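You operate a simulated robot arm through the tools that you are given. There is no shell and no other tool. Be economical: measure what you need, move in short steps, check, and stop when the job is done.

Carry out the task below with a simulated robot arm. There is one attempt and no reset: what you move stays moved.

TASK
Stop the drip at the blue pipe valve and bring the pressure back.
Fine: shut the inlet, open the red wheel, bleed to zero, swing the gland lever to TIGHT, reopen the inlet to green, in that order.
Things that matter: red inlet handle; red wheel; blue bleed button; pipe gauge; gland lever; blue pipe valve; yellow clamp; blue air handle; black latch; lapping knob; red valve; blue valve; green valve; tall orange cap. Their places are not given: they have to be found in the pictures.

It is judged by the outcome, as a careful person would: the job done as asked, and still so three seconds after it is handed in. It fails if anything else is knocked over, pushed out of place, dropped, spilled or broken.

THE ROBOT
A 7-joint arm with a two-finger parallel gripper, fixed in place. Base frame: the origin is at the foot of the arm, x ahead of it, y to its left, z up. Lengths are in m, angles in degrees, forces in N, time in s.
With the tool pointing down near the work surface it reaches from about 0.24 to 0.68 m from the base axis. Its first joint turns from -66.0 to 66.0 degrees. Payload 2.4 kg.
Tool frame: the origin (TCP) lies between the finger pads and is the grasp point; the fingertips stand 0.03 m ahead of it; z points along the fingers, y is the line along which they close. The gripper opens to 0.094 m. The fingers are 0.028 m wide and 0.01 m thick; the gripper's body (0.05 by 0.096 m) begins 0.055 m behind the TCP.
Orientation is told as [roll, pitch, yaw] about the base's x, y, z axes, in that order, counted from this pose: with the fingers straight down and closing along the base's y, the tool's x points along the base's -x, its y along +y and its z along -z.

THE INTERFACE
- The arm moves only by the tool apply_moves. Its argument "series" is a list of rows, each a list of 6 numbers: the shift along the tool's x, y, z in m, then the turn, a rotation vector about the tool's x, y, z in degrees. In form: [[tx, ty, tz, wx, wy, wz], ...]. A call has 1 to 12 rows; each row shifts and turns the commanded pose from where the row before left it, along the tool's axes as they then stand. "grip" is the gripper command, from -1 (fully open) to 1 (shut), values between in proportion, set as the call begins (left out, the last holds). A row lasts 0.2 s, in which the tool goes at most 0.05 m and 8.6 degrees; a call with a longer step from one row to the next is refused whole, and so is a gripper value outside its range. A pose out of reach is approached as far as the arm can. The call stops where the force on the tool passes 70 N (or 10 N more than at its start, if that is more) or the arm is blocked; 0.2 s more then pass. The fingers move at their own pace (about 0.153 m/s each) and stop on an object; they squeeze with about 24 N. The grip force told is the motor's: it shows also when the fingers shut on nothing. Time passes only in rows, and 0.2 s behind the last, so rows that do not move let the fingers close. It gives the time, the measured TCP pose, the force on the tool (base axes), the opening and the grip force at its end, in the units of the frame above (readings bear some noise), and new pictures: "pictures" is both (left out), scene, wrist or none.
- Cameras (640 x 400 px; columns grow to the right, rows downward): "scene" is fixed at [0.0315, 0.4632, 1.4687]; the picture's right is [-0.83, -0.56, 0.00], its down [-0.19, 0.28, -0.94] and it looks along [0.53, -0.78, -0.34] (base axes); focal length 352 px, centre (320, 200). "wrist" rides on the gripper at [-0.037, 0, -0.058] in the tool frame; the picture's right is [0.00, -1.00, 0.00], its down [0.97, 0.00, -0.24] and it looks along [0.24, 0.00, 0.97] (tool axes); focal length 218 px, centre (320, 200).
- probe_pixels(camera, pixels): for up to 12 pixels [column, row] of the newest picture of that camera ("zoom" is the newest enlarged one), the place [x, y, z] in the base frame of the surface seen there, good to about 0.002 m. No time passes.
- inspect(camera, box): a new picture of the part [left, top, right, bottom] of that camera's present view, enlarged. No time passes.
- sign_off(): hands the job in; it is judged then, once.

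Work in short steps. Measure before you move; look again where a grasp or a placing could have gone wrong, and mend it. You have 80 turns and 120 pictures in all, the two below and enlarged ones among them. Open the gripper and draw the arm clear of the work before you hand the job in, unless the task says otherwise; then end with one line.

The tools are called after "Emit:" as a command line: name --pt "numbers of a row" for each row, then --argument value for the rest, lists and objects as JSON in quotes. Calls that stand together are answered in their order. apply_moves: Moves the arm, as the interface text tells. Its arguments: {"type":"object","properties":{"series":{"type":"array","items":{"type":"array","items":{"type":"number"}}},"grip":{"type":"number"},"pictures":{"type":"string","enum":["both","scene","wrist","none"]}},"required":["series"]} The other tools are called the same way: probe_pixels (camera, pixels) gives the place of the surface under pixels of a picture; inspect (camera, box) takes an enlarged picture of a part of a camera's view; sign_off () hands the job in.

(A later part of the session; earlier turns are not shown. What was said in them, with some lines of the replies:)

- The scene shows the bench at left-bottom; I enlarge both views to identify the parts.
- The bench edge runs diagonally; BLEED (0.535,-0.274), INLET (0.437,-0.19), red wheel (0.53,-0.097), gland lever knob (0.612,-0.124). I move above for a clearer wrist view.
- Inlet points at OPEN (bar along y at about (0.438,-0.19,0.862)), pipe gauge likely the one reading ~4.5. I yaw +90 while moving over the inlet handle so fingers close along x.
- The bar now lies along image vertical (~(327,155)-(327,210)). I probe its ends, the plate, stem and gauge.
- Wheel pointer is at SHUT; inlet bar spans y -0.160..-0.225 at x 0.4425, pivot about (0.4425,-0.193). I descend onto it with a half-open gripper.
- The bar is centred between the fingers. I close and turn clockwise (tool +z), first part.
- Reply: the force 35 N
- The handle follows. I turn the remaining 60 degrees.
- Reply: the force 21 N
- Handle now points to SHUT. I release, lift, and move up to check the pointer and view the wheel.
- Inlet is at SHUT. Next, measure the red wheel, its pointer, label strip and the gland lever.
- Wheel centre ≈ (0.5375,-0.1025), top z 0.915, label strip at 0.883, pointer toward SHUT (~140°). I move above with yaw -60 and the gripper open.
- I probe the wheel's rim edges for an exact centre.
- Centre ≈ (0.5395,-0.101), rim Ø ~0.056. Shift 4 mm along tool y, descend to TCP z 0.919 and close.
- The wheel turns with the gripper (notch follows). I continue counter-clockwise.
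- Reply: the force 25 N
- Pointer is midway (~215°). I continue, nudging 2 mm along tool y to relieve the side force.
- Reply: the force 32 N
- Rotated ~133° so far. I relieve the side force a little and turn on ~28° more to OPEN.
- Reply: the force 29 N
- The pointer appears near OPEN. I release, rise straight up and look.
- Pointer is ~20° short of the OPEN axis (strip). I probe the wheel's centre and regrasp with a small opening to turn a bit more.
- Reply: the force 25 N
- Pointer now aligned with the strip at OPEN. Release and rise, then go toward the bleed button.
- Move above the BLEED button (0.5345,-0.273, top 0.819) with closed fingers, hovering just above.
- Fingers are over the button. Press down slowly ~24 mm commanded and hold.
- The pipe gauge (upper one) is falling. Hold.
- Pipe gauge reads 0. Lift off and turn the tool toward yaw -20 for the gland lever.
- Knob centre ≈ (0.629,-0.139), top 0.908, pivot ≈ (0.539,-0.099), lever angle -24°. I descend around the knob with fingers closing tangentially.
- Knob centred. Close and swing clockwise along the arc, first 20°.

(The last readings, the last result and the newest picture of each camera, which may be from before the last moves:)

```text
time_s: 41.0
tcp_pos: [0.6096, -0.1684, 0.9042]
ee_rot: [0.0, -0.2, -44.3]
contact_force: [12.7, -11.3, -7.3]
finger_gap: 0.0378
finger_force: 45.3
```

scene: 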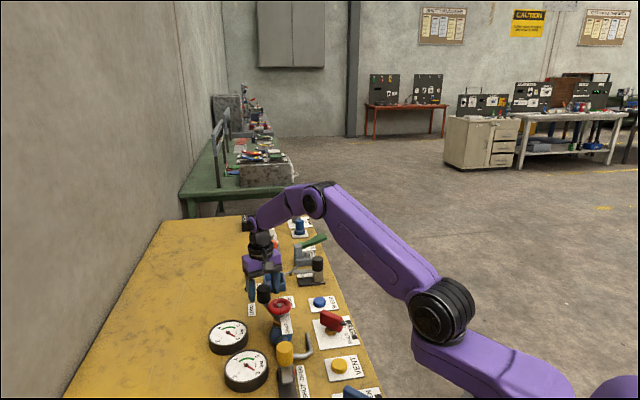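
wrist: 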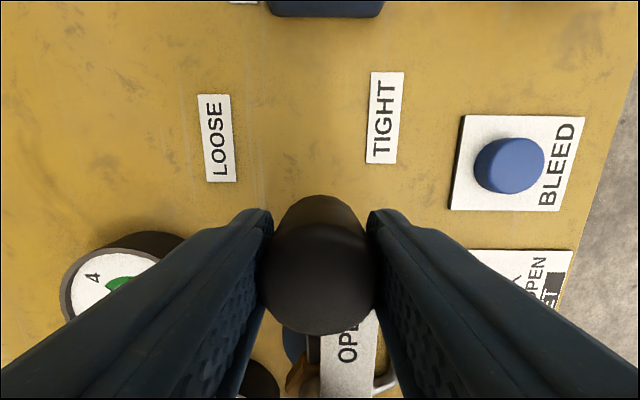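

Lever follows. Another 20° with slightly larger radius.

Emit:
apply_moves --pt "0 -0.0088 0 0 0 5" --pt "0 -0.0088 0 0 0 5" --pt "0.0003 -0.0088 0 0 0 5" --pt "0.0003 -0.0088 0 0 0 5" --pt "0 0 0 0 0 0" --pictures "wrist"

```text
time_s: 42.2
tcp_pos: [0.5814, -0.1891, 0.9049]
ee_rot: [0.0, 0.2, -64.3]
contact_force: [6.9, -10.8, -11.0]
finger_gap: 0.0375
finger_force: 44.7
```

wrist: 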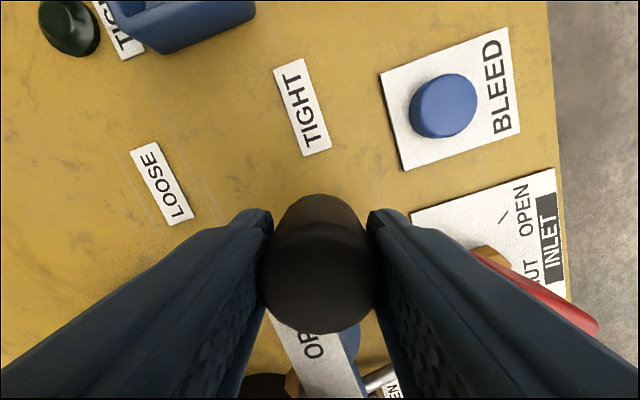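

Lever at about -65°, near TIGHT. I go a few degrees more to feel for the stop.

Emit:
apply_moves --pt "0.0002 -0.0053 0 0 0 3" --pt "0.0002 -0.0053 0 0 0 3" --pt "0 0 0 0 0 0" --pictures "wrist"

```text
time_s: 43.0
tcp_pos: [0.5712, -0.1918, 0.9044]
ee_rot: [0.0, 0.0, -70.2]
contact_force: [9.0, -14.9, -15.0]
finger_gap: 0.0376
finger_force: 45.2
```

wrist: 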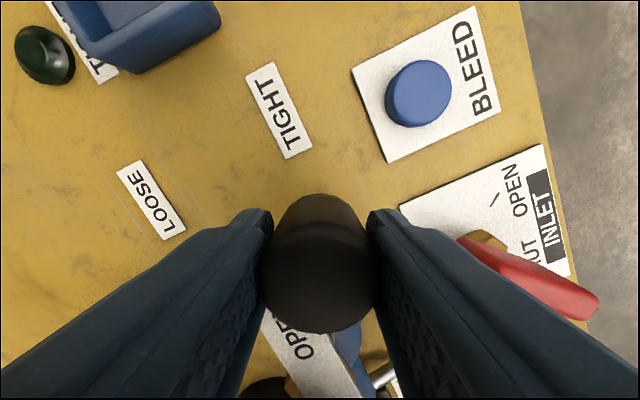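

Emit:
apply_moves --pt "0.0002 -0.0053 0 0 0 3" --pt "0.0002 -0.0053 0 0 0 3" --pt "0 0 0 0 0 0" --pictures "none"

Emit:
inspect --camera "scene" --box '[210, 270, 370, 370]'

```text
time_s: 43.8
tcp_pos: [0.5694, -0.1902, 0.9046]
ee_rot: [1.0, -0.5, -75.8]
contact_force: [52.8, 7.2, -25.8]
finger_gap: 0.0378
finger_force: 44.9
```

```text
4.00 times, centred on (290, 320) of scene
```

zoom: 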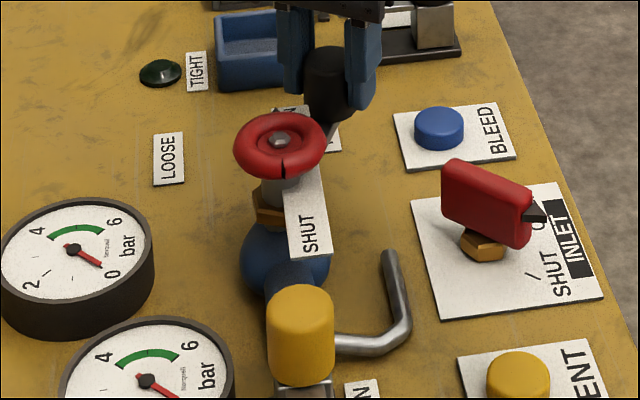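

The lever hit its stop at TIGHT (-71.5°). Relieve the load, release, and rise.

Emit:
apply_moves --pt "0 0.0065 0 0 0 -4" --pt "0 0 0 0 0 0" --pictures "none"

Emit:
apply_moves --pt "0 0 0 0 0 0" --pt "0 0 0 0 0 0" --pt "0 0 -0.04 0 0 0" --pt "0 0 -0.05 0 0 0" --pt "0 0 -0.03 0 0 0" --pt "0 0 0 0 0 0" --grip -0.28 --pictures "wrist"

Emit:
inspect --camera "scene" --box '[210, 270, 370, 370]'

```text
time_s: 44.4
tcp_pos: [0.5693, -0.1914, 0.9066]
ee_rot: [0.3, -0.3, -72.0]
contact_force: [25.0, 12.0, 7.1]
finger_gap: 0.0378
finger_force: 44.7
```

```text
time_s: 45.8
tcp_pos: [0.5689, -0.1917, 1.0272]
ee_rot: [0.1, -0.1, -72.1]
contact_force: [-0.8, 0.5, -0.1]
finger_gap: 0.06
finger_force: 0.1
```

wrist: 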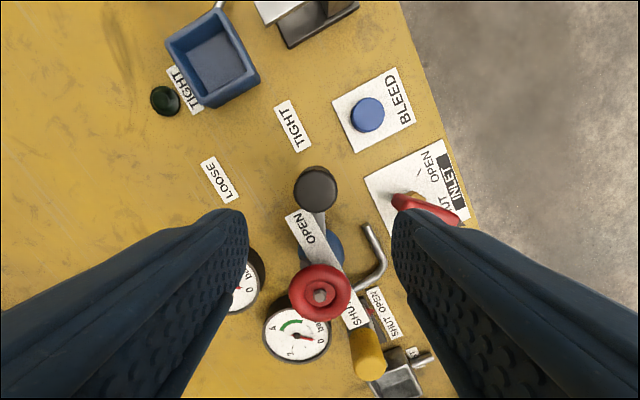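

```text
4.00 times, centred on (290, 320) of scene
```

zoom: 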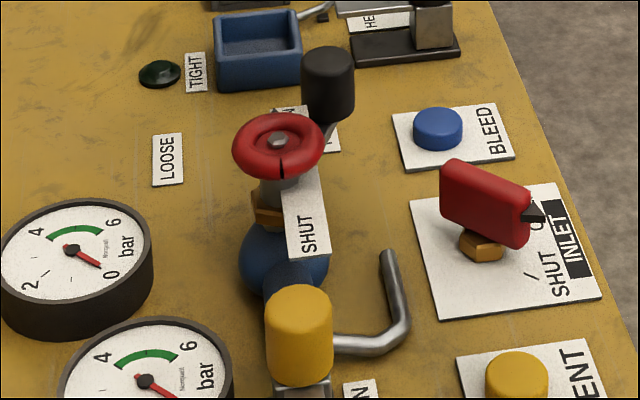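

Lever at TIGHT, gauge 0. Move back over the inlet handle at yaw 0.

Emit:
apply_moves --pt "0.0127 -0.0402 0 0 0 0" --pt "0.0127 -0.0402 0 0 0 0" --pt "0.0127 -0.0402 0 0 0 0" --pt "0 0 0 0 0 -8" --pt "0 0 0 0 0 -8" --pt "0 0 0 0 0 -8" --pt "0 0 0 0 0 -8" --pt "0 0 0 0 0 -8" --pt "0 0 0 0 0 -8" --pt "0 0 0 0 0 -8" --pt "0 0 0 0 0 -8" --pt "0 0 0 0 0 -8" --grip 0 --pictures "wrist"

Emit:
probe_pixels --camera "wrist" --pixels '[[320, 160], [320, 180], [320, 200], [310, 180], [330, 180]]'

```text
time_s: 48.4
tcp_pos: [0.4403, -0.1934, 1.0248]
ee_rot: [0.0, 0.1, 0.1]
contact_force: [0.0, 0.4, 0.8]
finger_gap: 0.0469
finger_force: 0.0
```

wrist: 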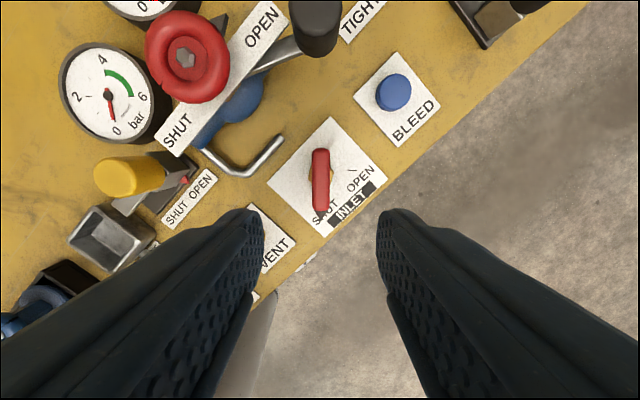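

```text
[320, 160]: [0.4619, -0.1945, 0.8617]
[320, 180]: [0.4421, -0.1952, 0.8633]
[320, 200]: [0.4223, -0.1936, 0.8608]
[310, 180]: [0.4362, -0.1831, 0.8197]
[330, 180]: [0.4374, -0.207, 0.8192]
```

Emit:
apply_moves --pt "-0.002 -0.001 0.04 0 0 0" --pt "0 0 0.04 0 0 0" --pt "0 0 0.04 0 0 0" --pt "0 0 0.037 0 0 0" --pt "0 0 0 0 0 0" --pictures "none"

Emit:
apply_moves --pt "0 0 0 0 0 0" --pt "0 0 0 0 0 0" --pt "0 0 0 0 0 -7.5" --pt "0 0 0 0 0 -7.5" --pt "0 0 0 0 0 -7.5" --pt "0 0 0 0 0 -7.5" --pt "0 0 0 0 0 -7.5" --pt "0 0 0 0 0 -7.5" --pt "0 0 0 0 0 0" --grip 1 --pictures "wrist"

Emit:
inspect --camera "scene" --box '[200, 290, 340, 378]'

```text
time_s: 49.6
tcp_pos: [0.4428, -0.1939, 0.8672]
ee_rot: [0.0, 0.0, -0.1]
contact_force: [1.1, 0.5, 0.3]
finger_gap: 0.0472
finger_force: 0.0
```

```text
time_s: 51.6
tcp_pos: [0.4414, -0.195, 0.8667]
ee_rot: [0.2, 0.1, 45.1]
contact_force: [-3.0, -2.8, -16.7]
finger_gap: 0.0187
finger_force: 44.5
```

wrist: 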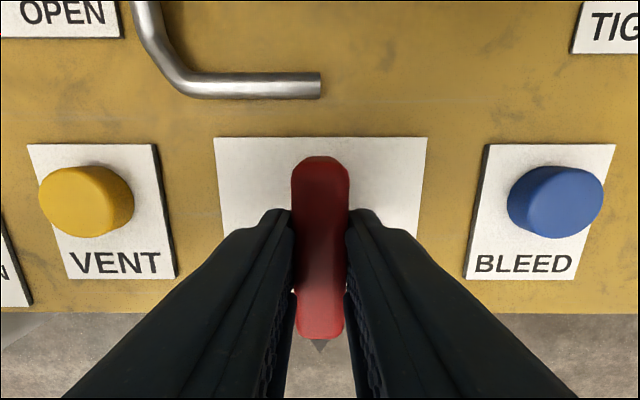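

```text
4.55 times, centred on (270, 334) of scene
```

zoom: 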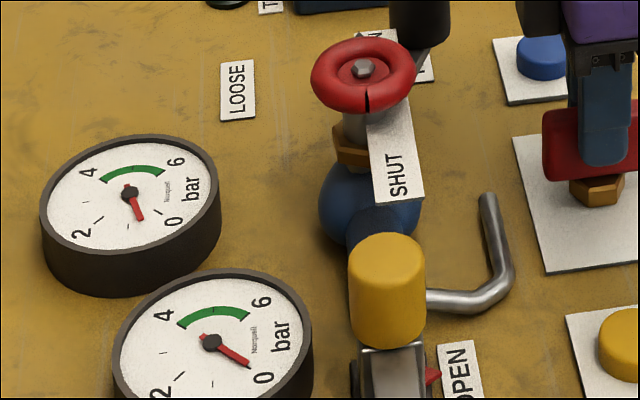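

Gauge is rising; turn the rest to OPEN.

Emit:
apply_moves --pt "0 0 0 0 0 -7.5" --pt "0 0 0 0 0 -7.5" --pt "0 0 0 0 0 -7.5" --pt "0 0 0 0 0 -7.5" --pt "0 0 0 0 0 -7.5" --pt "0 0 0 0 0 -7.5" --pt "0 0 0 0 0 0" --pt "0 0 0 0 0 0" --pt "0 0 0 0 0 0" --pt "0 0 0 0 0 0" --pictures "none"

Emit:
inspect --camera "scene" --box '[200, 290, 340, 378]'

```text
time_s: 53.8
tcp_pos: [0.4421, -0.1939, 0.8665]
ee_rot: [0.3, -0.1, 89.9]
contact_force: [-10.8, 8.1, -15.7]
finger_gap: 0.019
finger_force: 45.0
```

```text
4.55 times, centred on (270, 334) of scene
```

zoom: 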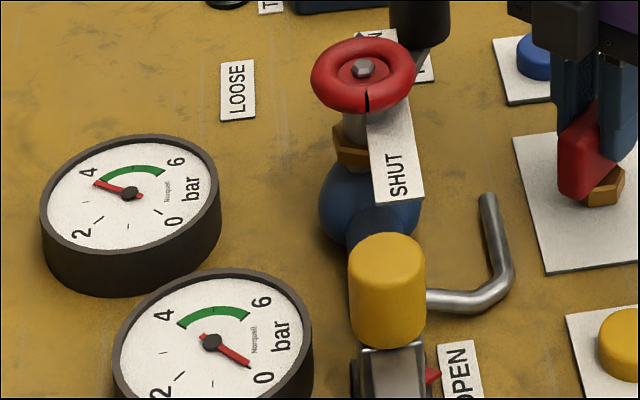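

Gauge approaches green. Release, rise and retreat, then check the settled reading.

Emit:
apply_moves --pt "0 0 0 0 0 0" --pt "0 0 0 0 0 0" --pt "0 0 -0.04 0 0 0" --pt "0 0 -0.05 0 0 0" --pt "0 0 -0.05 0 0 0" --pt "0 0 -0.05 0 0 0" --pt "0.03 0.03 0 0 0 0" --pt "0.03 0.03 0 0 0 0" --pt "0 0 0 0 0 0" --grip 0 --pictures "wrist"

Emit:
inspect --camera "scene" --box '[200, 270, 360, 370]'

Emit:
inspect --camera "wrist" --box '[240, 0, 560, 200]'

```text
time_s: 55.8
tcp_pos: [0.3838, -0.2528, 1.0576]
ee_rot: [0.0, 0.0, 89.9]
contact_force: [0.3, -1.0, -0.3]
finger_gap: 0.047
finger_force: 0.0
```

wrist: 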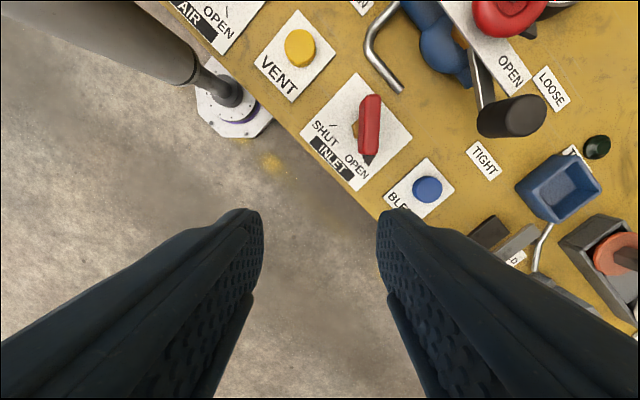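

```text
4.00 times, centred on (280, 320) of scene
```

zoom: 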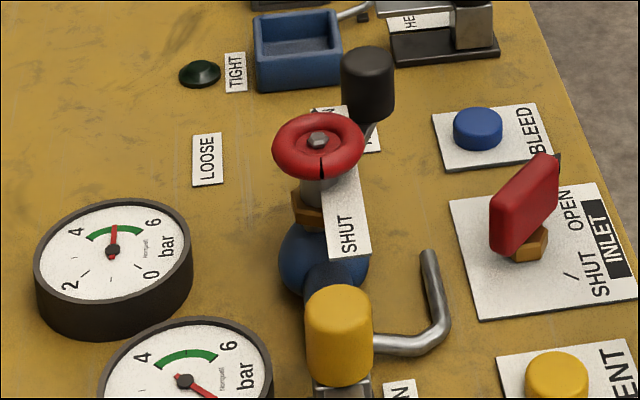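

```text
2.00 times, centred on (400, 100) of wrist
```

zoom: 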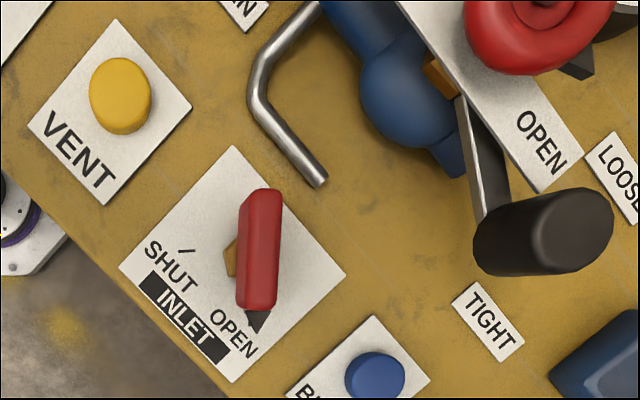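

Gauge now in green, no drips. Wait a couple of seconds and check it holds, opening the gripper.

Emit:
apply_moves --pt "0 0 -0.03 0 0 0" --pt "0 0 -0.03 0 0 0" --pt "0 0 0 0 0 0" --pt "0 0 0 0 0 0" --pt "0 0 0 0 0 0" --pt "0 0 0 0 0 0" --pt "0 0 0 0 0 0" --pt "0 0 0 0 0 0" --pt "0 0 0 0 0 0" --pt "0 0 0 0 0 0" --pt "0 0 0 0 0 0" --pt "0 0 0 0 0 0" --grip -1 --pictures "scene"

Emit:
inspect --camera "scene" --box '[200, 290, 340, 378]'

```text
time_s: 58.4
tcp_pos: [0.3821, -0.2544, 1.1178]
ee_rot: [0.0, 0.0, 89.9]
contact_force: [-0.3, 0.7, 0.4]
finger_gap: 0.0942
finger_force: 0.0
```

scene: 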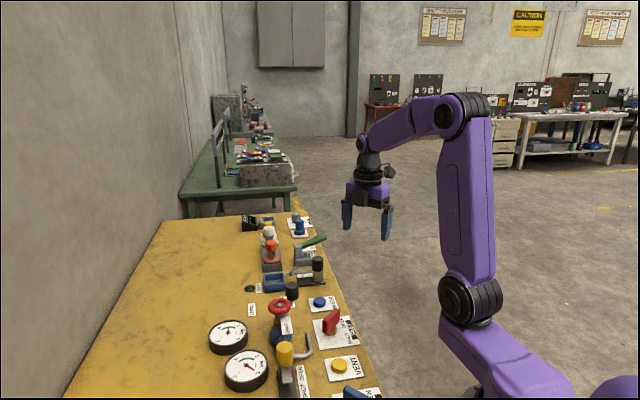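

```text
4.55 times, centred on (270, 334) of scene
```

zoom: 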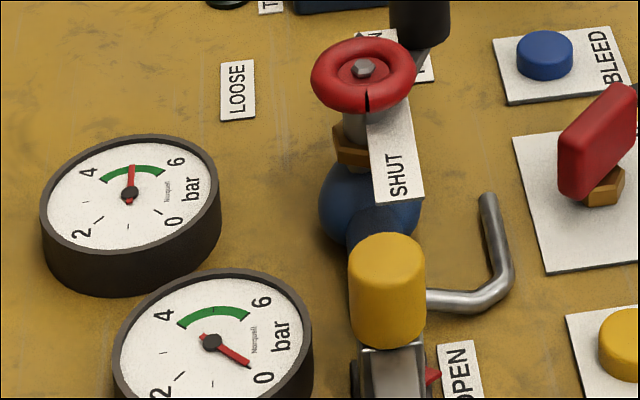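

The gauge is steady in the green, the drip and puddle are gone, and the arm is clear, so I hand it in.

Emit:
sign_off

```text
The job is handed in.
```

The drip at the blue pipe valve has stopped and the pipe gauge is holding in the green, with the five steps done in the order you gave: inlet shut, red wheel opened, bled to zero, gland lever at TIGHT, inlet reopened.
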